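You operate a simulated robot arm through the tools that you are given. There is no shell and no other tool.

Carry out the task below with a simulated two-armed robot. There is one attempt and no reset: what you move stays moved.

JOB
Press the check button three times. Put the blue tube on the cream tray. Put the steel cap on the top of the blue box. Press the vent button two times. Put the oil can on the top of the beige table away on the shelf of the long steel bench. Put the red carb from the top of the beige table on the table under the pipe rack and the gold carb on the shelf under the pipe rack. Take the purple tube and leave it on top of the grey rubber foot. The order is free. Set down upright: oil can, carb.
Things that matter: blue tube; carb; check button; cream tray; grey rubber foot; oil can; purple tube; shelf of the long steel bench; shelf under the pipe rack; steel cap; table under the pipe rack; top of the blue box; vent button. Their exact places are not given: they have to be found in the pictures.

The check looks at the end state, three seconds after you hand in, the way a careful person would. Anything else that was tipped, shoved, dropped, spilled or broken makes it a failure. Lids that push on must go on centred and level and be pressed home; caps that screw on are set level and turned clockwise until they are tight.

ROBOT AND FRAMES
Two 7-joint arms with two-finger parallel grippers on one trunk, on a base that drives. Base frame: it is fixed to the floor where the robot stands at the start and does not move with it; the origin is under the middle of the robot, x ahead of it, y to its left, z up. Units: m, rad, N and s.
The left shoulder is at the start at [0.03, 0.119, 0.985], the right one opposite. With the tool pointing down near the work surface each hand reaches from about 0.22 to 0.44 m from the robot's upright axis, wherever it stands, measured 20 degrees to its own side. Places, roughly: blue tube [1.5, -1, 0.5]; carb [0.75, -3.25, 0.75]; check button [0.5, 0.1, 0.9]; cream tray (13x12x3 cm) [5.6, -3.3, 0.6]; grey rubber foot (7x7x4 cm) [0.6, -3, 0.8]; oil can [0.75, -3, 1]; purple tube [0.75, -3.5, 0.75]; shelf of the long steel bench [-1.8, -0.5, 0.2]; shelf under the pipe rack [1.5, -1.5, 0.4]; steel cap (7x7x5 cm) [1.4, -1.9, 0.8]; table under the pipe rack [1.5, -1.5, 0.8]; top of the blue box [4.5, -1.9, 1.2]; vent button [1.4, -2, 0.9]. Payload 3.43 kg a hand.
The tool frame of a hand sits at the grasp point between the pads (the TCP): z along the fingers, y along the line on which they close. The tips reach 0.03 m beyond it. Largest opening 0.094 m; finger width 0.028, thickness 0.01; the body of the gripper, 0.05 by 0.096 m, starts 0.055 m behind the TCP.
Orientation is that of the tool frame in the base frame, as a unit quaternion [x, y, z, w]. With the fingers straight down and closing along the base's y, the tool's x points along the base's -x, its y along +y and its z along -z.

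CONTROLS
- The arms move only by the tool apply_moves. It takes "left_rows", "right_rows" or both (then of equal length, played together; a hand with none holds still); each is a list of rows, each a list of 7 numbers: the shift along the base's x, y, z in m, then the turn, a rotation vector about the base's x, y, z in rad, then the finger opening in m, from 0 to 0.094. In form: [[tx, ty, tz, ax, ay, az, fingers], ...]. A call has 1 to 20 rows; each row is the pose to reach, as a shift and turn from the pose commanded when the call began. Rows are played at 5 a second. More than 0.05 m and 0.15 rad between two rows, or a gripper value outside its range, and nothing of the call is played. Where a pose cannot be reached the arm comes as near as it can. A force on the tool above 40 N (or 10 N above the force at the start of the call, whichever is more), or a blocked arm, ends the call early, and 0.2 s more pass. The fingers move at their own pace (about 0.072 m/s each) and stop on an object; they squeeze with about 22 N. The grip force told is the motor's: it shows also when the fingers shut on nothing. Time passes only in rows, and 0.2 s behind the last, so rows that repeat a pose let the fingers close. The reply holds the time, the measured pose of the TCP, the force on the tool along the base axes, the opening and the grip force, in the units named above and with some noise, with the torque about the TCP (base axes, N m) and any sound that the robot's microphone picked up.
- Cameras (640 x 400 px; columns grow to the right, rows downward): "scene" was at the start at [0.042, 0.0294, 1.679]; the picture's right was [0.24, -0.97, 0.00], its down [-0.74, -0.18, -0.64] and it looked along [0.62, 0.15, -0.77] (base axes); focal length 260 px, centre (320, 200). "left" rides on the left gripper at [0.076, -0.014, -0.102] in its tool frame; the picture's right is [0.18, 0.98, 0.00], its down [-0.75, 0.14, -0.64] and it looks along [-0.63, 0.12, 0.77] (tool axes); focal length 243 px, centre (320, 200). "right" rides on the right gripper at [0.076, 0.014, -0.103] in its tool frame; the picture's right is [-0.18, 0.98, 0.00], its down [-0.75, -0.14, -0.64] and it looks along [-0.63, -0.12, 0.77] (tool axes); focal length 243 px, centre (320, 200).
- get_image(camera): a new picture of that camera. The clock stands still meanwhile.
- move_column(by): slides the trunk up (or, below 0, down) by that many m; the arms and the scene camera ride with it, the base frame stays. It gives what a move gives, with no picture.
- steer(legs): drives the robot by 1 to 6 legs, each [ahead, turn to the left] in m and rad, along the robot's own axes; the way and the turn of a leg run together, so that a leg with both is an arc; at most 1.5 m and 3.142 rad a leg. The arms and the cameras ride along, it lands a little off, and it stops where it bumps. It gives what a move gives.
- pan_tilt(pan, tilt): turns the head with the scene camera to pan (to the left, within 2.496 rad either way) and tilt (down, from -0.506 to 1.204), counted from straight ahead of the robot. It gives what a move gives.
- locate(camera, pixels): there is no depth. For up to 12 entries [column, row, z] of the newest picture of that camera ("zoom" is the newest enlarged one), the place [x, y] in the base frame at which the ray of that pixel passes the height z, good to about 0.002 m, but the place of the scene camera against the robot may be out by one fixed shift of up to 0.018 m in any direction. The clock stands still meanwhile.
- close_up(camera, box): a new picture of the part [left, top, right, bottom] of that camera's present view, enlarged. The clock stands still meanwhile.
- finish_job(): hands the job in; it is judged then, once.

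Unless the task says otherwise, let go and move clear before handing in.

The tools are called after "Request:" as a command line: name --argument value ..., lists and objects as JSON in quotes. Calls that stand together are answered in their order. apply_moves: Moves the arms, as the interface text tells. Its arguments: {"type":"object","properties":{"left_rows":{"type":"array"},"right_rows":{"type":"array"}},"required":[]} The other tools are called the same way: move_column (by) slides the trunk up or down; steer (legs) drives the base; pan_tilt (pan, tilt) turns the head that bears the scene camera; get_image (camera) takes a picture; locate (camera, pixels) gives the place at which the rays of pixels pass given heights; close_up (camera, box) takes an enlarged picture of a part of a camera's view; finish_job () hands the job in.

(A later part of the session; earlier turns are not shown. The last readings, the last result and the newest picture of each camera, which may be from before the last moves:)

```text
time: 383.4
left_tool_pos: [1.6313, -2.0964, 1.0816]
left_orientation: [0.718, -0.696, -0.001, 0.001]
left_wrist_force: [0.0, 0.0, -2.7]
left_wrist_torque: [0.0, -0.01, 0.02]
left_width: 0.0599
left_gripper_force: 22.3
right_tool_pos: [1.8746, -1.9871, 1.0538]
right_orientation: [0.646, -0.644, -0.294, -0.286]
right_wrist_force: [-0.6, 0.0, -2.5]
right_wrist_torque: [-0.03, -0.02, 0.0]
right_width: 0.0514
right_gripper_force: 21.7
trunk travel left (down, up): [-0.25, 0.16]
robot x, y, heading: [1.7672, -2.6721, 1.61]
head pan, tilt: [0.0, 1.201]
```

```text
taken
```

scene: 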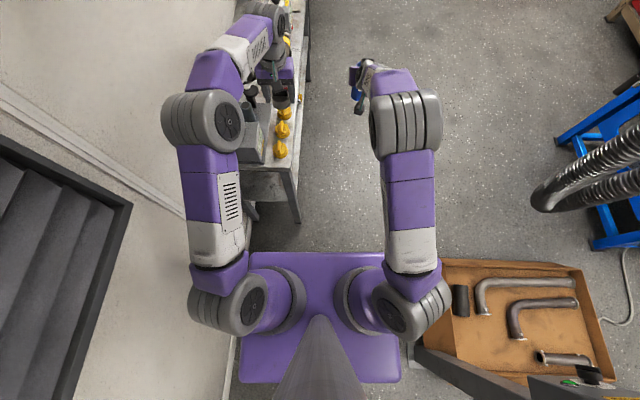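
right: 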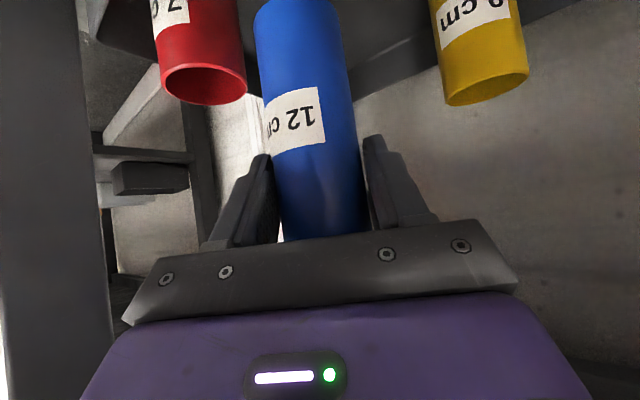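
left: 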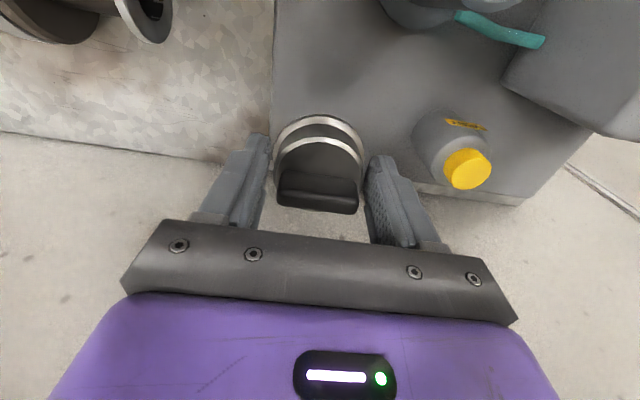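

There's good clearance on both sides. I'll reverse south to about (1.83,-3.5), then turn to face east.

Request:
steer --legs '[[0, 0.037], [-0.83, 0]]'

Request:
pan_tilt --pan -0.8 --tilt 0.8

Request:
get_image --camera "scene"

Request:
pan_tilt --pan -1.6 --tilt 0.6

Request:
get_image --camera "scene"

```text
time: 388.3
left_tool_pos: [1.6722, -2.9294, 1.0823]
left_orientation: [0.728, -0.685, 0.0, 0.0]
left_wrist_force: [0.8, 0.3, -2.8]
left_wrist_torque: [-0.03, 0.01, 0.0]
left_width: 0.06
left_gripper_force: 21.6
right_tool_pos: [1.9138, -2.8128, 1.0536]
right_orientation: [0.656, -0.634, -0.299, -0.281]
right_wrist_force: [0.2, -0.3, -1.6]
right_wrist_torque: [-0.02, 0.01, 0.04]
right_width: 0.0515
right_gripper_force: 21.9
trunk travel left (down, up): [-0.25, 0.16]
robot x, y, heading: [1.8305, -3.4975, 1.639]
head pan, tilt: [0.0, 1.201]
```

```text
time: 389.4
left_tool_pos: [1.6716, -2.9289, 1.0817]
left_orientation: [0.728, -0.686, 0.0, 0.0]
left_wrist_force: [-0.2, -0.4, -2.0]
left_wrist_torque: [-0.06, 0.01, 0.0]
left_width: 0.0601
left_gripper_force: 21.5
right_tool_pos: [1.9138, -2.8126, 1.0534]
right_orientation: [0.655, -0.634, -0.299, -0.282]
right_wrist_force: [1.0, -0.1, -3.3]
right_wrist_torque: [0.03, 0.01, 0.02]
right_width: 0.0513
right_gripper_force: 21.8
trunk travel left (down, up): [-0.25, 0.16]
robot x, y, heading: [1.8275, -3.4997, 1.637]
head pan, tilt: [-0.799, 0.799]
```

```text
taken
```

scene: 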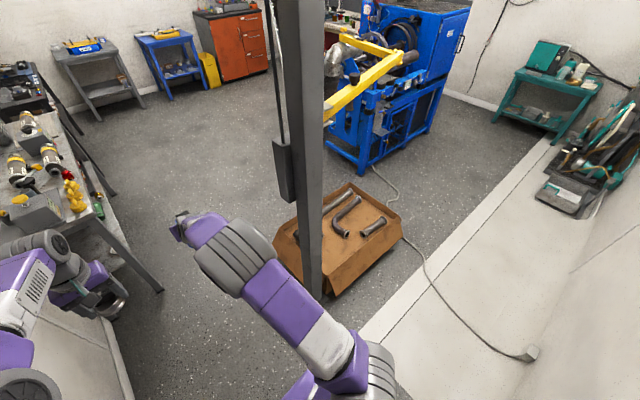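

```text
time: 390.5
left_tool_pos: [1.6724, -2.9283, 1.0818]
left_orientation: [0.729, -0.685, 0.001, 0.0]
left_wrist_force: [0.6, -0.9, -3.5]
left_wrist_torque: [-0.04, -0.02, 0.03]
left_width: 0.0602
left_gripper_force: 22.1
right_tool_pos: [1.9139, -2.8133, 1.0543]
right_orientation: [0.655, -0.633, -0.299, -0.282]
right_wrist_force: [-0.3, 0.5, -2.4]
right_wrist_torque: [-0.04, 0.01, -0.06]
right_width: 0.0517
right_gripper_force: 21.5
trunk travel left (down, up): [-0.25, 0.16]
robot x, y, heading: [1.8257, -3.503, 1.639]
head pan, tilt: [-1.6, 0.6]
```

```text
taken
```

scene: 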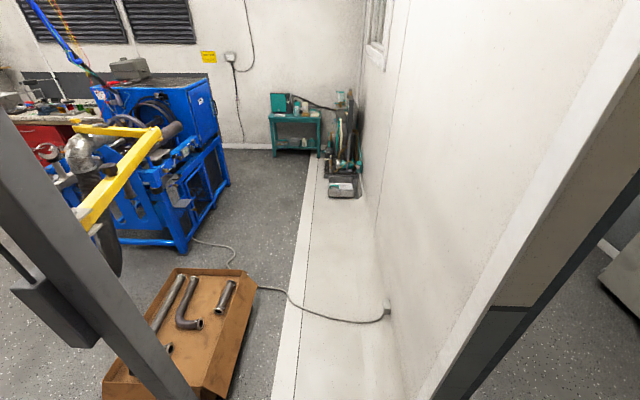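

The southern strip is white with a border line; I need to know where it lies and whether it's raised. I'll locate its edges and zoom.

Request:
locate --camera "scene" --pixels '[[293, 300, 0.0], [310, 300, 0.0], [385, 300, 0.0], [392, 330, 0.0], [309, 170, 0.0], [322, 170, 0.0], [365, 195, 0.0], [250, 300, 0.0], [222, 392, 0.0], [185, 250, 0.0], [228, 185, 0.0], [345, 195, 0.0]]'

Request:
close_up --camera "scene" --box '[240, 130, 440, 400]'

```text
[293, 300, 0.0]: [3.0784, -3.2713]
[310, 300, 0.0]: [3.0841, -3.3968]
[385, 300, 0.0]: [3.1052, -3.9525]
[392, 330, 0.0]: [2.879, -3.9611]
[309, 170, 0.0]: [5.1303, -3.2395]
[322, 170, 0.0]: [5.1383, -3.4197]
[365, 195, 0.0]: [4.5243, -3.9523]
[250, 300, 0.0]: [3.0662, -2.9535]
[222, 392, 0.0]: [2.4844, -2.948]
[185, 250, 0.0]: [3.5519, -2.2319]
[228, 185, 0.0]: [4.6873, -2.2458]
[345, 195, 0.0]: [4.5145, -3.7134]
```

```text
1.48 times, centred on (340, 265) of scene
```

zoom: 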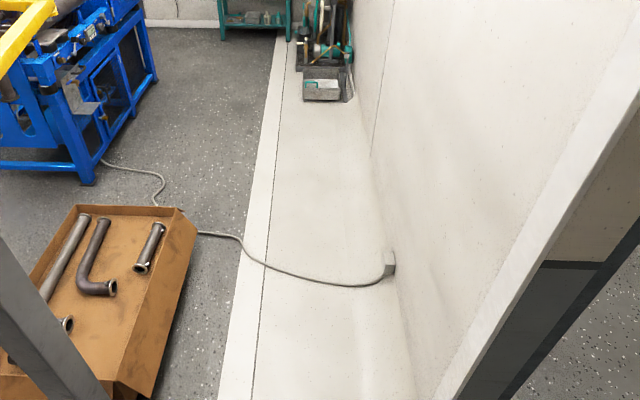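

The strip is probably flat paint (y from -3.27 to the wall at -3.95), and the cardboard box ends at y≈-2.95. I'll turn to face east and drive along y≈-3.48; if there is a kerb, the robot will just stop.

Request:
steer --legs '[[0, -1.64], [0.6, 0]]'

Request:
pan_tilt --pan 0.0 --tilt 0.7

Request:
get_image --camera "scene"

```text
time: 397.9
left_tool_pos: [3.003, -3.3841, 1.0824]
left_orientation: [0.004, 1.0, 0.0, 0.0]
left_wrist_force: [0.6, -0.1, -2.8]
left_wrist_torque: [-0.02, 0.0, 0.0]
left_width: 0.0603
left_gripper_force: 22.2
right_tool_pos: [3.1015, -3.6353, 1.0531]
right_orientation: [0.014, 0.912, -0.001, 0.41]
right_wrist_force: [-0.6, 0.8, -2.6]
right_wrist_torque: [0.02, 0.02, -0.01]
right_width: 0.0514
right_gripper_force: 21.6
trunk travel left (down, up): [-0.25, 0.16]
robot x, y, heading: [2.4219, -3.5018, 0.0]
head pan, tilt: [-1.6, 0.6]
```

```text
time: 399.5
left_tool_pos: [3.0025, -3.3861, 1.0822]
left_orientation: [0.003, 1.0, -0.001, 0.0]
left_wrist_force: [0.1, -0.2, -2.3]
left_wrist_torque: [-0.02, 0.05, 0.0]
left_width: 0.0601
left_gripper_force: 21.6
right_tool_pos: [3.1018, -3.6348, 1.0529]
right_orientation: [0.014, 0.912, -0.001, 0.41]
right_wrist_force: [-0.6, -0.6, -3.3]
right_wrist_torque: [0.01, 0.04, -0.03]
right_width: 0.0511
right_gripper_force: 22.2
trunk travel left (down, up): [-0.25, 0.16]
robot x, y, heading: [2.4215, -3.504, -0.002]
head pan, tilt: [0.0, 0.7]
```

```text
taken
```

scene: 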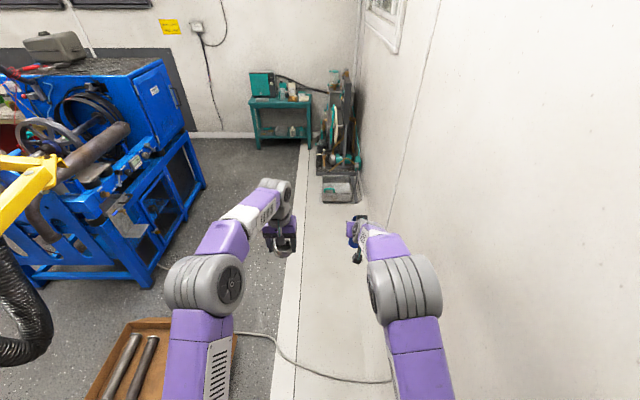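

The strip is flat. I'll continue east, drifting slightly left to move away from the wall.

Request:
steer --legs '[[0, 0.12], [1.4, 0]]'

Request:
pan_tilt --pan 0.4 --tilt 0.6

Request:
get_image --camera "scene"

Request:
pan_tilt --pan -0.2 --tilt 0.6

Request:
get_image --camera "scene"

```text
time: 406.9
left_tool_pos: [4.3427, -3.1628, 1.0824]
left_orientation: [-0.054, 0.999, 0.001, 0.0]
left_wrist_force: [-0.1, 0.8, -3.3]
left_wrist_torque: [-0.06, 0.01, -0.03]
left_width: 0.0602
left_gripper_force: 22.0
right_tool_pos: [4.4706, -3.3969, 1.0543]
right_orientation: [-0.036, 0.911, 0.022, 0.41]
right_wrist_force: [-0.1, 0.0, -2.3]
right_wrist_torque: [-0.01, 0.0, 0.01]
right_width: 0.0515
right_gripper_force: 22.1
trunk travel left (down, up): [-0.25, 0.16]
robot x, y, heading: [3.7792, -3.3452, 0.114]
head pan, tilt: [0.0, 0.7]
```

```text
time: 407.8
left_tool_pos: [4.3439, -3.161, 1.0833]
left_orientation: [-0.055, 0.998, -0.001, 0.001]
left_wrist_force: [-0.2, 0.1, -2.6]
left_wrist_torque: [-0.02, 0.01, -0.01]
left_width: 0.0602
left_gripper_force: 22.2
right_tool_pos: [4.4706, -3.3989, 1.0532]
right_orientation: [-0.036, 0.911, 0.021, 0.41]
right_wrist_force: [-0.2, -0.1, -2.2]
right_wrist_torque: [0.0, 0.05, -0.04]
right_width: 0.0517
right_gripper_force: 22.4
trunk travel left (down, up): [-0.25, 0.16]
robot x, y, heading: [3.7811, -3.3462, 0.118]
head pan, tilt: [0.4, 0.6]
```

```text
taken
```

scene: 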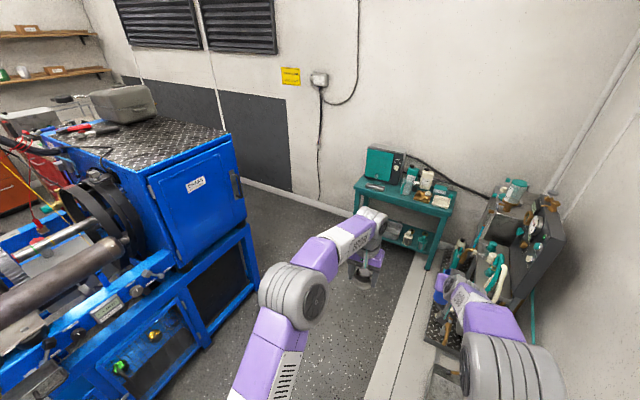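

```text
time: 408.8
left_tool_pos: [4.343, -3.1632, 1.0815]
left_orientation: [-0.055, 0.999, 0.0, 0.001]
left_wrist_force: [0.9, 0.0, -2.2]
left_wrist_torque: [-0.02, 0.03, 0.05]
left_width: 0.0601
left_gripper_force: 22.0
right_tool_pos: [4.4696, -3.3973, 1.0533]
right_orientation: [-0.036, 0.911, 0.022, 0.41]
right_wrist_force: [-0.2, -0.2, -2.0]
right_wrist_torque: [-0.02, 0.05, -0.01]
right_width: 0.0513
right_gripper_force: 21.9
trunk travel left (down, up): [-0.25, 0.16]
robot x, y, heading: [3.7808, -3.3444, 0.117]
head pan, tilt: [-0.201, 0.6]
```

```text
taken
```

scene: 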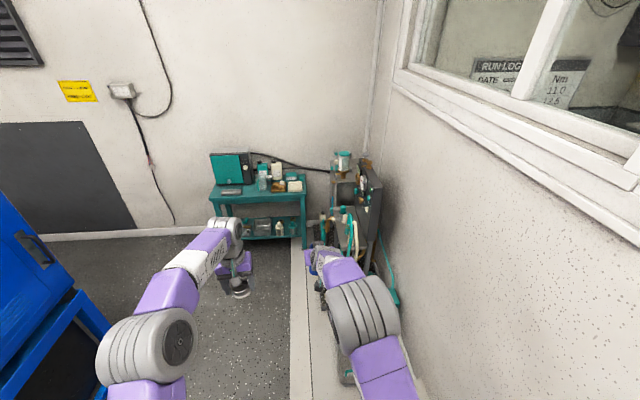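

I'm past the machine; the blue box with a diamond-plate top is on the left, and the turquoise cart is ahead. I'll zoom in on both.

Request:
close_up --camera "scene" --box '[190, 130, 350, 260]'

Request:
locate --camera "scene" --pixels '[[295, 186, 0.6], [220, 200, 0.6], [300, 200, 0.6], [220, 245, 0.0], [302, 248, 0.0], [105, 330, 0.0], [80, 300, 0.6], [20, 195, 1.1]]'

Request:
pan_tilt --pan 0.7 --tilt 0.5

Request:
get_image --camera "scene"

```text
3.08 times, centred on (270, 195) of scene
```

zoom: 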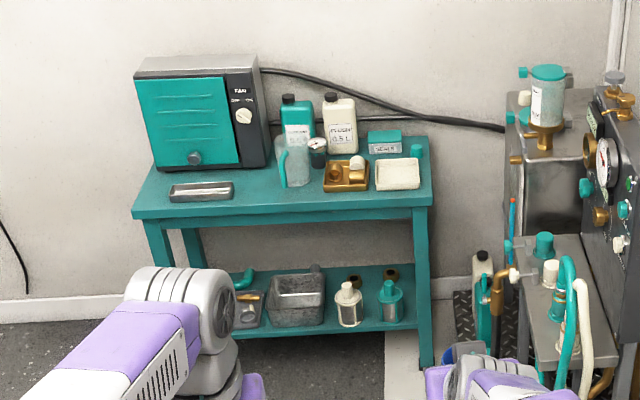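

```text
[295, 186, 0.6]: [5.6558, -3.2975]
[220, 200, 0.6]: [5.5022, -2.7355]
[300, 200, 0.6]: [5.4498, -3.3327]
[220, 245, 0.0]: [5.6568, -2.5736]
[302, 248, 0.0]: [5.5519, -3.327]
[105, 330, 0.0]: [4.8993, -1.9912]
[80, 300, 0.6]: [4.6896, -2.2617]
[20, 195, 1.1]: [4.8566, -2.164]
```

```text
time: 410.0
left_tool_pos: [4.3436, -3.1621, 1.0819]
left_orientation: [-0.054, 0.999, 0.0, 0.0]
left_wrist_force: [0.0, -1.1, -3.2]
left_wrist_torque: [-0.05, 0.0, 0.0]
left_width: 0.06
left_gripper_force: 22.2
right_tool_pos: [4.4688, -3.3957, 1.0537]
right_orientation: [-0.037, 0.911, 0.022, 0.41]
right_wrist_force: [0.2, -0.9, -2.6]
right_wrist_torque: [-0.01, 0.02, 0.03]
right_width: 0.0513
right_gripper_force: 21.7
trunk travel left (down, up): [-0.25, 0.16]
robot x, y, heading: [3.7787, -3.3487, 0.117]
head pan, tilt: [0.7, 0.499]
```

```text
taken
```

scene: 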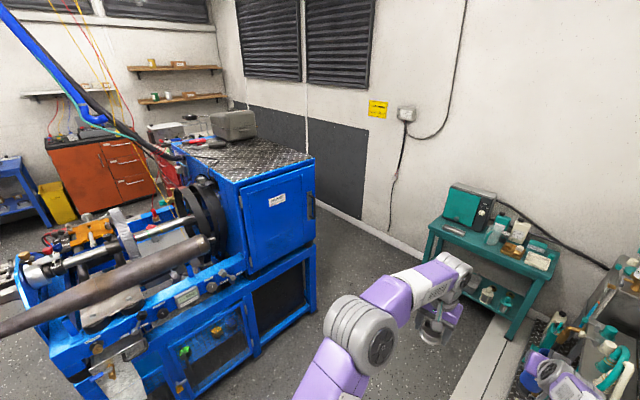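

The cream tray is on the turquoise table at about (5.65,-3.30). For the box top, I'll locate its corners at trial heights.

Request:
locate --camera "scene" --pixels '[[314, 158, 1.1], [314, 158, 1.15], [314, 158, 1.2], [241, 187, 1.1], [241, 187, 1.15], [241, 187, 1.2], [316, 305, 0.0], [78, 398, 0.0], [262, 352, 0.0], [185, 150, 1.15], [230, 138, 1.15]]'

Request:
close_up --camera "scene" --box '[140, 90, 360, 240]'

```text
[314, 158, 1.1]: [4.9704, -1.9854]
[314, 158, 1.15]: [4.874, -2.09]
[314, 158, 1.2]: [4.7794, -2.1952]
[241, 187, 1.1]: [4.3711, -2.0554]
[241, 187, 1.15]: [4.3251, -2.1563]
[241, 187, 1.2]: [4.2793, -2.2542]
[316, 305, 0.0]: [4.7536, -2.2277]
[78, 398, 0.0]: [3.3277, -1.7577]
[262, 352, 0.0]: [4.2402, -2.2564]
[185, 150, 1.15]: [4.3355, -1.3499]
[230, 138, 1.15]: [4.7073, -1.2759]
```

```text
2.67 times, centred on (250, 165) of scene
```

zoom: 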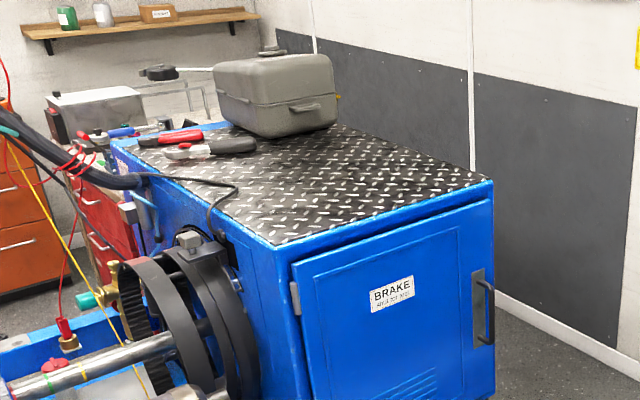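

The box top is at z≈1.2, with x from 4.26 to 4.77 and y from -2.25 to -1.5, and its south-east half is free. I'll go to (4.6,-3.1), face north, and raise the trunk.

Request:
steer --legs '[[0, 0.173], [0.856, 0], [0, 1.281]]'

Request:
move_column --by 0.16

Request:
pan_tilt --pan 0.1 --tilt 0.6

Request:
get_image --camera "scene"

```text
time: 418.5
left_tool_pos: [4.4793, -2.5251, 1.0817]
left_orientation: [0.713, -0.701, 0.0, -0.001]
left_wrist_force: [0.5, 0.6, -2.6]
left_wrist_torque: [0.02, -0.02, 0.0]
left_width: 0.06
left_gripper_force: 22.5
right_tool_pos: [4.7247, -2.4208, 1.0528]
right_orientation: [-0.642, 0.648, 0.292, 0.288]
right_wrist_force: [0.7, -0.8, -1.7]
right_wrist_torque: [0.0, -0.02, 0.05]
right_width: 0.0513
right_gripper_force: 22.2
trunk travel left (down, up): [-0.25, 0.16]
robot x, y, heading: [4.6092, -3.1035, 1.598]
head pan, tilt: [0.7, 0.499]
```

```text
time: 420.4
left_tool_pos: [4.4781, -2.5252, 1.2409]
left_orientation: [0.713, -0.701, 0.0, 0.0]
left_wrist_force: [-0.7, 0.1, -2.4]
left_wrist_torque: [-0.02, -0.04, 0.01]
left_width: 0.0601
left_gripper_force: 21.8
right_tool_pos: [4.7242, -2.4206, 1.2131]
right_orientation: [-0.642, 0.648, 0.293, 0.287]
right_wrist_force: [0.3, 0.0, -2.9]
right_wrist_torque: [-0.03, -0.02, 0.02]
right_width: 0.0512
right_gripper_force: 21.9
trunk travel left (down, up): [-0.41, 0.0]
robot x, y, heading: [4.6105, -3.1041, 1.59]
head pan, tilt: [0.7, 0.499]
```

```text
time: 421.4
left_tool_pos: [4.4793, -2.5255, 1.2417]
left_orientation: [0.714, -0.7, 0.0, 0.0]
left_wrist_force: [0.8, 0.2, -2.0]
left_wrist_torque: [-0.04, -0.03, 0.0]
left_width: 0.06
left_gripper_force: 22.7
right_tool_pos: [4.725, -2.4208, 1.2126]
right_orientation: [-0.641, 0.648, 0.293, 0.288]
right_wrist_force: [0.2, 0.7, -2.8]
right_wrist_torque: [-0.03, -0.02, 0.0]
right_width: 0.0516
right_gripper_force: 21.8
trunk travel left (down, up): [-0.41, 0.0]
robot x, y, heading: [4.6134, -3.1046, 1.596]
head pan, tilt: [0.099, 0.6]
```

```text
taken
```

scene: 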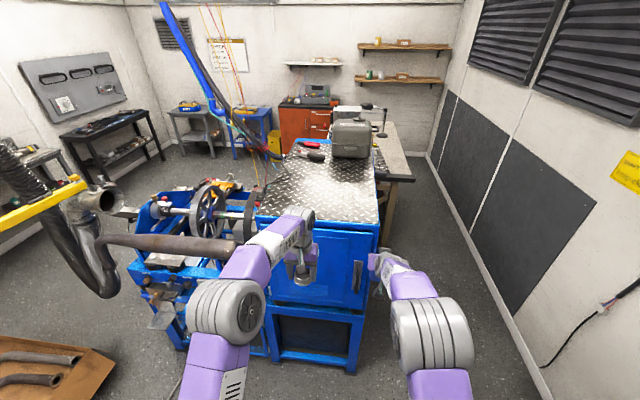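

Both hands need to be above the box edge. I'll raise the left hand 12 cm, raise and retract the right, then drive forward.

Request:
apply_moves --left_rows '[[0.005, 0, 0.03, 0, 0, 0, 0.035], [0.01, 0, 0.06, 0, 0, 0, 0.035], [0.02, 0, 0.09, 0, 0, 0, 0.035], [0.03, 0, 0.12, 0, 0, 0, 0.035], [0.03, 0, 0.12, 0, 0, 0, 0.035], [0.03, 0, 0.12, 0, 0, 0, 0.035]]' --right_rows '[[0.01, -0.035, 0.025, 0, 0, 0, 0.03], [0.02, -0.07, 0.05, 0, 0, 0, 0.03], [0.03, -0.105, 0.075, 0, 0, 0, 0.03], [0.04, -0.14, 0.1, 0, 0, 0, 0.03], [0.05, -0.175, 0.125, 0, 0, 0, 0.03], [0.055, -0.2, 0.14, 0, 0, 0, 0.03]]'

Request:
steer --legs '[[0.3, -0.02]]'

Request:
pan_tilt --pan 0.0 --tilt 0.9

Request:
get_image --camera "scene"

Request:
get_image --camera "left"

```text
time: 422.8
left_tool_pos: [4.5082, -2.5265, 1.3627]
left_orientation: [0.713, -0.701, 0.0, -0.001]
left_wrist_force: [1.0, 0.6, -2.7]
left_wrist_torque: [-0.02, 0.02, 0.0]
left_width: 0.0601
left_gripper_force: 22.2
right_tool_pos: [4.78, -2.6215, 1.3527]
right_orientation: [-0.642, 0.648, 0.292, 0.287]
right_wrist_force: [0.0, -0.5, -2.1]
right_wrist_torque: [-0.02, -0.01, 0.02]
right_width: 0.0516
right_gripper_force: 21.8
trunk travel left (down, up): [-0.41, 0.0]
robot x, y, heading: [4.6093, -3.1071, 1.597]
head pan, tilt: [0.099, 0.6]
```

```text
time: 424.8
left_tool_pos: [4.5207, -2.2265, 1.3615]
left_orientation: [-0.705, 0.709, 0.0, 0.001]
left_wrist_force: [0.6, -0.4, -2.5]
left_wrist_torque: [-0.07, -0.02, 0.02]
left_width: 0.0601
left_gripper_force: 21.9
right_tool_pos: [4.7895, -2.3286, 1.3532]
right_orientation: [-0.634, 0.655, 0.289, 0.292]
right_wrist_force: [-0.1, 0.1, -2.4]
right_wrist_torque: [-0.06, -0.01, -0.02]
right_width: 0.0516
right_gripper_force: 21.9
trunk travel left (down, up): [-0.41, 0.0]
robot x, y, heading: [4.6036, -2.8091, 1.57]
head pan, tilt: [0.099, 0.6]
```

```text
time: 425.6
left_tool_pos: [4.5195, -2.227, 1.3616]
left_orientation: [-0.704, 0.71, 0.0, 0.001]
left_wrist_force: [0.2, 0.5, -1.5]
left_wrist_torque: [0.0, 0.01, 0.0]
left_width: 0.0599
left_gripper_force: 21.4
right_tool_pos: [4.7889, -2.3286, 1.3519]
right_orientation: [-0.633, 0.656, 0.289, 0.292]
right_wrist_force: [-0.4, -1.6, -3.1]
right_wrist_torque: [-0.03, 0.03, 0.0]
right_width: 0.051
right_gripper_force: 22.3
trunk travel left (down, up): [-0.41, 0.0]
robot x, y, heading: [4.6097, -2.8036, 1.571]
head pan, tilt: [0.0, 0.901]
```

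```text
taken
```

scene: 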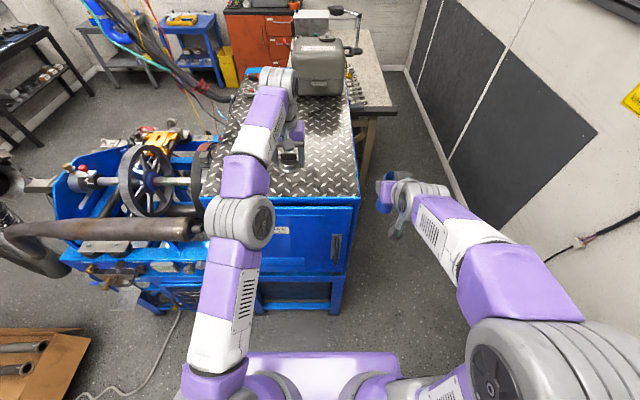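

```text
taken
```

left: 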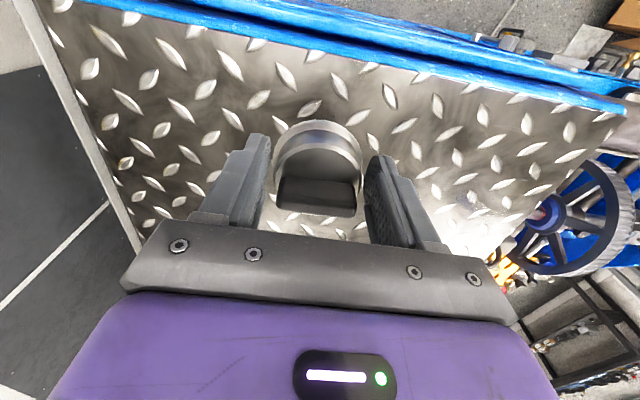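

The left hand is at the box's front edge. I'll drive 15 cm further so the cap is well over the plate.

Request:
steer --legs '[[0.15, 0]]'

Request:
get_image --camera "left"

Request:
get_image --camera "scene"

```text
time: 427.0
left_tool_pos: [4.5235, -2.0761, 1.3628]
left_orientation: [-0.703, 0.711, 0.0, 0.0]
left_wrist_force: [-0.9, -0.5, -2.9]
left_wrist_torque: [-0.01, 0.02, 0.0]
left_width: 0.0601
left_gripper_force: 21.9
right_tool_pos: [4.792, -2.1795, 1.3543]
right_orientation: [-0.632, 0.657, 0.289, 0.293]
right_wrist_force: [-0.7, 0.4, -2.3]
right_wrist_torque: [-0.05, -0.01, -0.01]
right_width: 0.0511
right_gripper_force: 21.8
trunk travel left (down, up): [-0.41, 0.0]
robot x, y, heading: [4.6036, -2.6602, 1.565]
head pan, tilt: [0.0, 0.901]
```

```text
taken
```

left: 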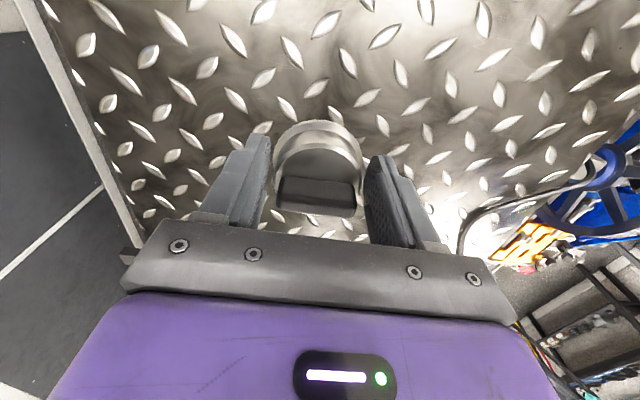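

```text
taken
```

scene: 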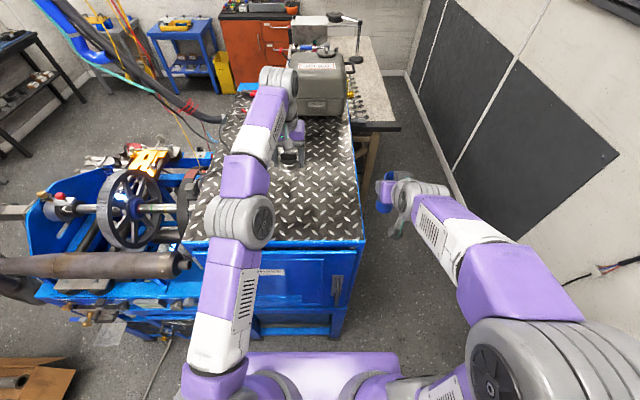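

The cap is over the free plate at (4.52,-2.08). I'll lower to about 3 cm above, then go in small steps.

Request:
apply_moves --left_rows '[[0, 0, -0.03, 0, 0, 0, 0.035], [0, 0, -0.06, 0, 0, 0, 0.035], [0, 0, -0.08, 0, 0, 0, 0.035], [0, 0, -0.09, 0, 0, 0, 0.035], [0, 0, -0.09, 0, 0, 0, 0.035]]'

Request:
apply_moves --left_rows '[[0, 0, -0.005, 0, 0, 0, 0.035], [0, 0, -0.01, 0, 0, 0, 0.035], [0, 0, -0.015, 0, 0, 0, 0.035], [0, 0, -0.015, 0, 0, 0, 0.035]]'

Request:
get_image --camera "left"

```text
time: 428.0
left_tool_pos: [4.5233, -2.0758, 1.2801]
left_orientation: [-0.703, 0.711, 0.006, 0.009]
left_wrist_force: [0.2, -5.2, 10.4]
left_wrist_torque: [-0.41, 0.46, 0.2]
left_width: 0.0598
left_gripper_force: 22.2
right_tool_pos: [4.7927, -2.1823, 1.3537]
right_orientation: [-0.632, 0.658, 0.288, 0.292]
right_wrist_force: [-0.2, -0.1, -1.1]
right_wrist_torque: [-0.02, -0.03, 0.04]
right_width: 0.0515
right_gripper_force: 21.7
trunk travel left (down, up): [-0.41, 0.0]
robot x, y, heading: [4.609, -2.6563, 1.56]
head pan, tilt: [0.0, 0.901]
stopped in row 5 (left hand): the force on the tool passed its limit at 43 N (the readings are from after the stop); the commanded pose is now the measured one
```

```text
time: 428.6
left_tool_pos: [4.524, -2.0726, 1.2802]
left_orientation: [-0.703, 0.711, 0.01, 0.014]
left_wrist_force: [0.9, -7.7, 12.6]
left_wrist_torque: [-0.47, 0.56, 0.24]
left_width: 0.06
left_gripper_force: 22.0
right_tool_pos: [4.7932, -2.1809, 1.3519]
right_orientation: [-0.632, 0.658, 0.288, 0.292]
right_wrist_force: [-0.1, 1.1, -2.4]
right_wrist_torque: [-0.04, -0.01, 0.03]
right_width: 0.0514
right_gripper_force: 21.9
trunk travel left (down, up): [-0.41, 0.0]
robot x, y, heading: [4.6065, -2.6553, 1.562]
head pan, tilt: [0.0, 0.901]
stopped in row 2 (left hand): the force on the tool passed its limit at 46 N (the readings are from after the stop); the commanded pose is now the measured one
```

```text
taken
```

left: 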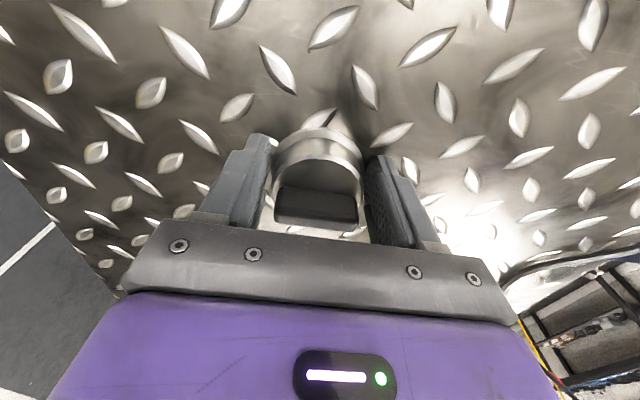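

The plate is a bit higher than I thought: contact at TCP 1.28, with the tool tilted about 0.03 rad. I'll straighten the hand and ease up until the force is small.

Request:
apply_moves --left_rows '[[0, 0, 0.002, -0.017, 0.003, 0, 0.035], [0, -0.002, 0.004, -0.034, 0.006, 0, 0.035], [0, -0.002, 0.004, -0.034, 0.006, 0, 0.035]]'

Request:
get_image --camera "left"

```text
time: 429.4
left_tool_pos: [4.5222, -2.0738, 1.2818]
left_orientation: [-0.703, 0.711, 0.0, -0.002]
left_wrist_force: [0.1, -1.0, -2.3]
left_wrist_torque: [-0.02, 0.01, 0.02]
left_width: 0.06
left_gripper_force: 21.4
right_tool_pos: [4.7924, -2.1804, 1.3516]
right_orientation: [-0.633, 0.657, 0.289, 0.291]
right_wrist_force: [0.1, 0.2, -2.3]
right_wrist_torque: [-0.04, 0.0, -0.03]
right_width: 0.0513
right_gripper_force: 22.0
trunk travel left (down, up): [-0.41, 0.0]
robot x, y, heading: [4.6109, -2.6565, 1.565]
head pan, tilt: [0.0, 0.901]
```

```text
taken
```

left: 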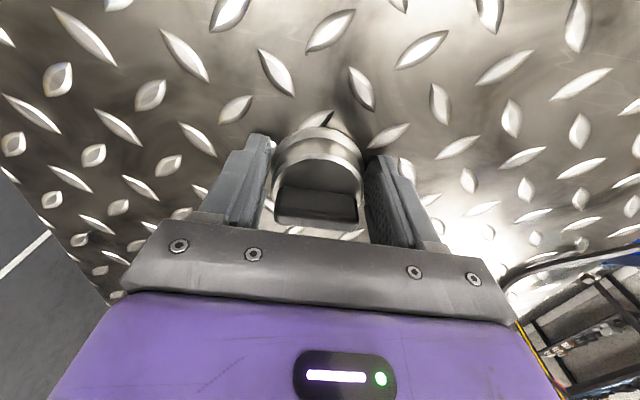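

Request:
apply_moves --left_rows '[[0, 0, -0.002, 0, 0, 0, 0.035], [0, 0, -0.002, 0, 0, 0, 0.035]]'

```text
time: 430.0
left_tool_pos: [4.5231, -2.0745, 1.2806]
left_orientation: [-0.703, 0.711, 0.001, -0.001]
left_wrist_force: [-0.6, 1.0, 0.5]
left_wrist_torque: [0.14, -0.03, -0.03]
left_width: 0.0597
left_gripper_force: 21.7
right_tool_pos: [4.7919, -2.1811, 1.352]
right_orientation: [-0.632, 0.658, 0.288, 0.292]
right_wrist_force: [-0.5, 0.0, -2.9]
right_wrist_torque: [-0.02, -0.01, -0.02]
right_width: 0.0513
right_gripper_force: 21.8
trunk travel left (down, up): [-0.41, 0.0]
robot x, y, heading: [4.6053, -2.6553, 1.567]
head pan, tilt: [0.0, 0.901]
```

The cap now just rests on the plate (its weight is carried). I'll open and lift the hand straight up.

Request:
apply_moves --left_rows '[[0, 0, 0, 0, 0, 0, 0.05], [0, 0, 0, 0, 0, 0, 0.065], [0, 0, 0, 0, 0, 0, 0.08], [0, 0, 0, 0, 0, 0, 0.088], [0, 0, 0.02, 0, 0, 0, 0.088], [0, 0, 0.05, 0, 0, 0, 0.088], [0, 0, 0.08, 0, 0, 0, 0.088], [0, 0, 0.1, 0, 0, 0, 0.088]]'

Request:
get_image --camera "left"

Request:
close_up --camera "scene" --box '[180, 100, 380, 260]'

```text
time: 431.8
left_tool_pos: [4.522, -2.0809, 1.3779]
left_orientation: [-0.702, 0.712, -0.001, -0.002]
left_wrist_force: [0.0, -0.3, -0.9]
left_wrist_torque: [0.02, 0.02, -0.01]
left_width: 0.0883
left_gripper_force: 0.0
left hand out of reach, approached as far as the arm can: row 8
right_tool_pos: [4.7918, -2.1799, 1.3521]
right_orientation: [-0.632, 0.658, 0.288, 0.291]
right_wrist_force: [0.1, 0.9, -2.0]
right_wrist_torque: [0.01, -0.01, 0.03]
right_width: 0.0514
right_gripper_force: 22.2
trunk travel left (down, up): [-0.41, 0.0]
robot x, y, heading: [4.6064, -2.6599, 1.559]
head pan, tilt: [0.0, 0.901]
```

```text
taken
```

left: 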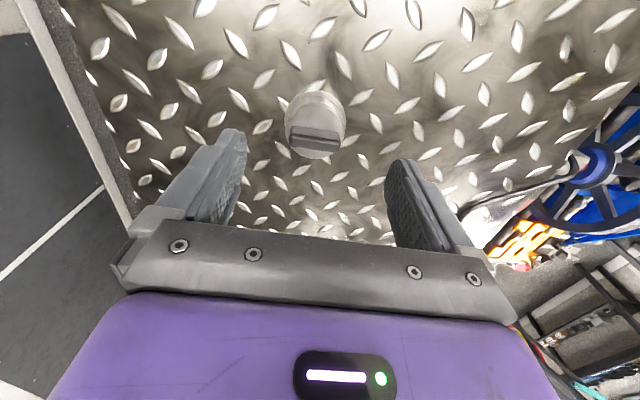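

```text
2.50 times, centred on (280, 180) of scene
```

zoom: 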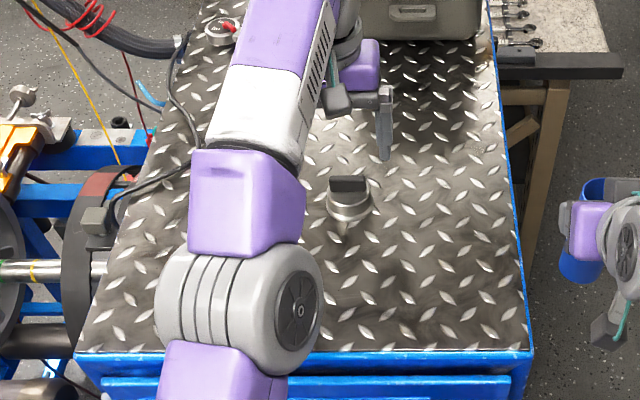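

The steel cap stands level on the blue box. I'll reverse out, lower the trunk and turn toward the turquoise table.

Request:
steer --legs '[[-0.45, 0]]'

Request:
get_image --camera "scene"

Request:
move_column --by -0.16

Request:
steer --legs '[[0, -1.565]]'

Request:
pan_tilt --pan -0.15 --tilt 0.65

Request:
get_image --camera "scene"

```text
time: 434.5
left_tool_pos: [4.5187, -2.5353, 1.3767]
left_orientation: [-0.703, 0.711, 0.0, -0.001]
left_wrist_force: [-0.3, 0.1, 0.2]
left_wrist_torque: [0.04, 0.02, 0.0]
left_width: 0.0881
left_gripper_force: 0.0
right_tool_pos: [4.7878, -2.6344, 1.3524]
right_orientation: [-0.632, 0.658, 0.288, 0.291]
right_wrist_force: [0.3, -0.1, -3.8]
right_wrist_torque: [0.01, -0.01, 0.0]
right_width: 0.0514
right_gripper_force: 22.7
trunk travel left (down, up): [-0.41, 0.0]
robot x, y, heading: [4.6017, -3.1113, 1.569]
head pan, tilt: [0.0, 0.901]
```

```text
taken
```

scene: 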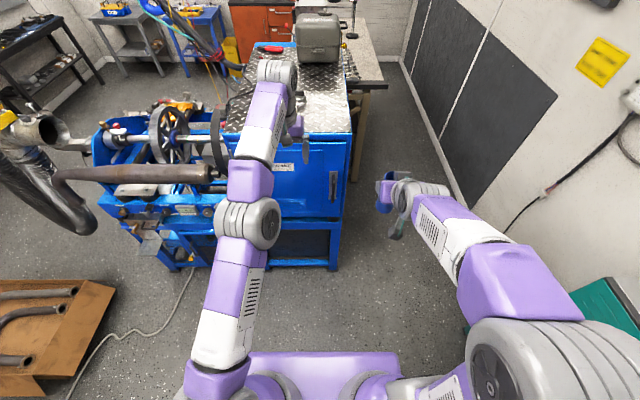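

```text
time: 436.3
left_tool_pos: [4.5189, -2.5361, 1.2167]
left_orientation: [-0.703, 0.711, -0.001, -0.001]
left_wrist_force: [0.5, 0.0, 0.0]
left_wrist_torque: [0.0, 0.0, 0.0]
left_width: 0.0882
left_gripper_force: 0.1
right_tool_pos: [4.7897, -2.6343, 1.1926]
right_orientation: [-0.632, 0.658, 0.288, 0.292]
right_wrist_force: [-0.8, 0.1, -1.9]
right_wrist_torque: [-0.05, 0.0, -0.02]
right_width: 0.0512
right_gripper_force: 22.5
trunk travel left (down, up): [-0.25, 0.16]
robot x, y, heading: [4.6035, -3.1148, 1.566]
head pan, tilt: [0.0, 0.901]
```

```text
time: 440.5
left_tool_pos: [5.1794, -3.0158, 1.2175]
left_orientation: [-0.004, 1.0, 0.001, -0.001]
left_wrist_force: [-0.5, -0.1, 0.4]
left_wrist_torque: [-0.02, 0.0, 0.0]
left_width: 0.0881
left_gripper_force: 0.1
right_tool_pos: [5.0847, -3.2881, 1.1934]
right_orientation: [0.01, 0.912, 0.001, 0.411]
right_wrist_force: [-1.2, -0.1, -2.6]
right_wrist_torque: [-0.01, 0.01, 0.0]
right_width: 0.0514
right_gripper_force: 22.4
trunk travel left (down, up): [-0.25, 0.16]
robot x, y, heading: [4.6012, -3.1131, 0.014]
head pan, tilt: [0.0, 0.901]
```

```text
time: 441.3
left_tool_pos: [5.1788, -3.016, 1.2171]
left_orientation: [-0.003, 1.0, 0.001, -0.001]
left_wrist_force: [0.3, -1.2, -0.8]
left_wrist_torque: [0.0, 0.0, 0.02]
left_width: 0.0878
left_gripper_force: 0.3
right_tool_pos: [5.0843, -3.289, 1.1928]
right_orientation: [0.01, 0.912, 0.001, 0.41]
right_wrist_force: [-0.2, 0.2, -3.0]
right_wrist_torque: [0.01, 0.04, 0.02]
right_width: 0.0516
right_gripper_force: 22.3
trunk travel left (down, up): [-0.25, 0.16]
robot x, y, heading: [4.6032, -3.1108, 0.014]
head pan, tilt: [-0.15, 0.649]
```

```text
taken
```

scene: 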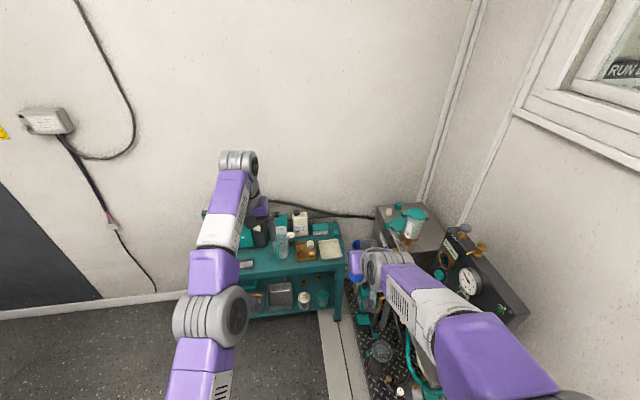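

Request:
close_up --camera "scene" --box '[230, 190, 430, 330]'

Request:
locate --camera "scene" --pixels '[[330, 248, 0.6], [340, 262, 0.58], [240, 275, 0.58], [318, 240, 0.6], [343, 258, 0.6], [338, 320, 0.0], [350, 300, 0.0], [370, 398, 0.0], [380, 215, 0.9], [345, 285, 0.0]]'

```text
2.86 times, centred on (330, 260) of scene
```

zoom: 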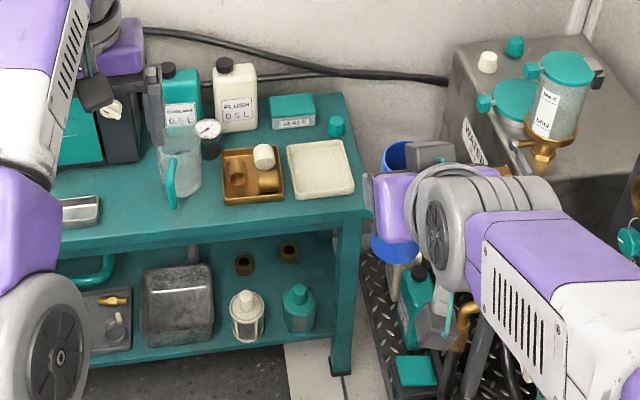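

```text
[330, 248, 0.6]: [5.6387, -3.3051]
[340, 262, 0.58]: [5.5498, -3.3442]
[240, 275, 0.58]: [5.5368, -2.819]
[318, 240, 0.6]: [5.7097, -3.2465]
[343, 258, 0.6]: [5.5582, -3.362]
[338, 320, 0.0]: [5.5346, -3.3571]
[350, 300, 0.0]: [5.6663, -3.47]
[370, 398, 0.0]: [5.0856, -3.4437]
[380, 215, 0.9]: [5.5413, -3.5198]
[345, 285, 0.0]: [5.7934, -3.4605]
```

The cream tray is at about (5.64,-3.305) on the table (top z≈0.595), and an oil unit stands to its right (y<-3.44). I'll retract the left hand, then stand at (5.08,-2.88) facing slightly right, so the right arm can reach straight to the tray.

Request:
apply_moves --left_rows '[[-0.04, 0.025, 0, 0, 0, 0, 0.06], [-0.08, 0.05, 0, 0, 0, 0, 0.03], [-0.12, 0.075, 0, 0, 0, 0, 0.0], [-0.16, 0.1, 0, 0, 0, 0, 0.0], [-0.2, 0.125, 0, 0, 0, 0, 0.0], [-0.24, 0.15, 0, 0, 0, 0, 0.0], [-0.24, 0.15, 0, 0, 0, 0, 0.0]]'

Request:
steer --legs '[[0, 0.437], [0.53, 0], [0, -0.851]]'

Request:
pan_tilt --pan -0.1 --tilt 0.9

Request:
get_image --camera "scene"

Request:
get_image --camera "right"

```text
time: 442.9
left_tool_pos: [4.9383, -2.8659, 1.2179]
left_orientation: [-0.004, 1.0, 0.0, -0.001]
left_wrist_force: [0.2, -1.0, -0.2]
left_wrist_torque: [-0.01, -0.04, 0.01]
left_width: 0.0
left_gripper_force: 22.3
right_tool_pos: [5.0847, -3.2894, 1.1921]
right_orientation: [0.01, 0.912, 0.001, 0.411]
right_wrist_force: [1.3, -0.3, -3.2]
right_wrist_torque: [-0.03, 0.04, 0.03]
right_width: 0.0513
right_gripper_force: 21.6
trunk travel left (down, up): [-0.25, 0.16]
robot x, y, heading: [4.6034, -3.1136, 0.008]
head pan, tilt: [-0.15, 0.649]
```

```text
time: 449.5
left_tool_pos: [5.4883, -2.7903, 1.2193]
left_orientation: [0.205, 0.979, 0.001, 0.0]
left_wrist_force: [0.3, 0.1, -0.1]
left_wrist_torque: [0.0, -0.01, 0.02]
left_width: 0.0003
left_gripper_force: 21.5
right_tool_pos: [5.4514, -3.237, 1.1916]
right_orientation: [0.198, 0.89, -0.083, 0.402]
right_wrist_force: [0.9, 0.8, -2.1]
right_wrist_torque: [0.01, 0.04, -0.03]
right_width: 0.0513
right_gripper_force: 21.8
trunk travel left (down, up): [-0.25, 0.16]
robot x, y, heading: [5.0868, -2.8833, -0.409]
head pan, tilt: [-0.15, 0.649]
```

```text
time: 450.2
left_tool_pos: [5.4887, -2.7901, 1.2177]
left_orientation: [0.205, 0.979, 0.001, -0.001]
left_wrist_force: [0.2, -0.4, 0.0]
left_wrist_torque: [-0.02, 0.02, 0.02]
left_width: 0.0
left_gripper_force: 22.0
right_tool_pos: [5.4511, -3.2364, 1.1922]
right_orientation: [0.198, 0.891, -0.083, 0.401]
right_wrist_force: [-1.2, -0.7, -2.6]
right_wrist_torque: [0.01, 0.0, -0.01]
right_width: 0.0514
right_gripper_force: 22.5
trunk travel left (down, up): [-0.25, 0.16]
robot x, y, heading: [5.0871, -2.8797, -0.408]
head pan, tilt: [-0.099, 0.901]
```

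```text
taken
```

scene: 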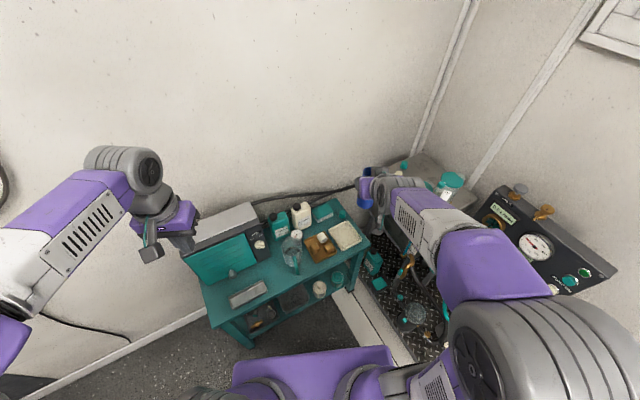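

```text
taken
```

right: 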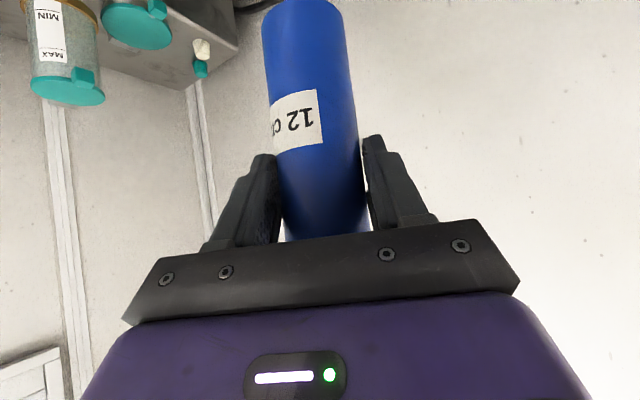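

Request:
get_image --camera "left"

Request:
close_up --camera "scene" --box '[270, 190, 390, 280]'

Request:
locate --camera "zoom" --pixels '[[400, 245, 0.6], [400, 245, 0.62], [327, 208, 0.6], [390, 172, 0.6], [465, 250, 0.6], [400, 290, 0.6], [280, 265, 0.6]]'

```text
taken
```

left: 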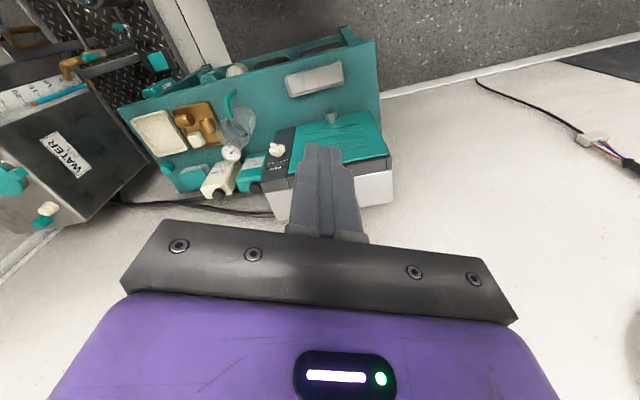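

```text
4.44 times, centred on (330, 235) of scene
```

zoom: 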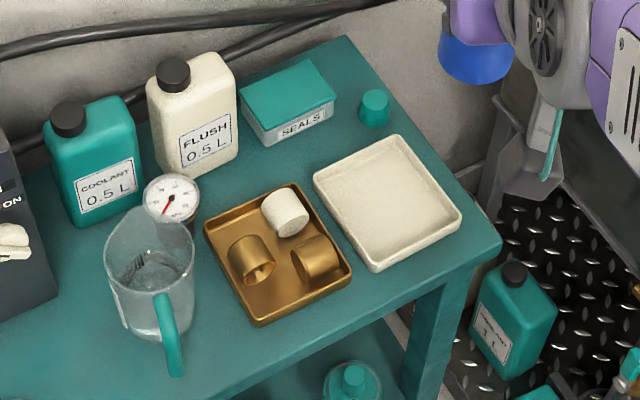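

```text
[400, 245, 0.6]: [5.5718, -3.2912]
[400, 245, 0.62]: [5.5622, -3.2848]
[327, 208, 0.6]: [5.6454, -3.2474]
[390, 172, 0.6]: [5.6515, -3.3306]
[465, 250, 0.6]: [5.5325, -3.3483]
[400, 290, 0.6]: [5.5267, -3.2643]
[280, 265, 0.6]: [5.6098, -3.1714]
```

Request:
locate --camera "zoom" --pixels '[[388, 200, 0.6], [388, 198, 0.62], [313, 178, 0.625], [400, 135, 0.625], [463, 210, 0.625], [375, 262, 0.625]]'

Request:
close_up --camera "left" --box '[110, 90, 230, 190]'

Request:
locate --camera "zoom" --pixels '[[320, 200, 0.6]]'

```text
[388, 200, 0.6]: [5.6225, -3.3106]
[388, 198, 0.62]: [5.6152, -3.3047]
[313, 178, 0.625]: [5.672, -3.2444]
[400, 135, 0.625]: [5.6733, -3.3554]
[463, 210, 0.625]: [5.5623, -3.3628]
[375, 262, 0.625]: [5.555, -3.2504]
```

```text
4.00 times, centred on (170, 140) of left
```

zoom: 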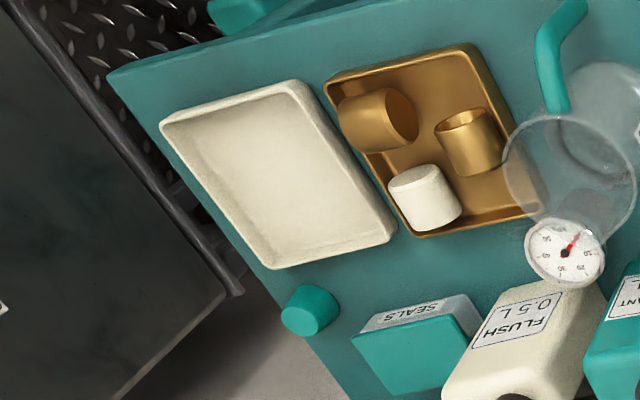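

```text
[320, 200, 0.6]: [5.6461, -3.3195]
```

Request:
locate --camera "zoom" --pixels '[[280, 176, 0.6], [280, 176, 0.62], [280, 176, 0.63], [162, 125, 0.625], [295, 82, 0.625], [395, 230, 0.625], [275, 265, 0.625]]'

```text
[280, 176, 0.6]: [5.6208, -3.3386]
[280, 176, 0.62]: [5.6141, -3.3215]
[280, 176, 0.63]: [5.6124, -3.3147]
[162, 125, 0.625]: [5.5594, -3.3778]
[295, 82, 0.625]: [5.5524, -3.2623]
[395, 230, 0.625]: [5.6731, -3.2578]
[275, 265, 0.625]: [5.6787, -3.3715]
```

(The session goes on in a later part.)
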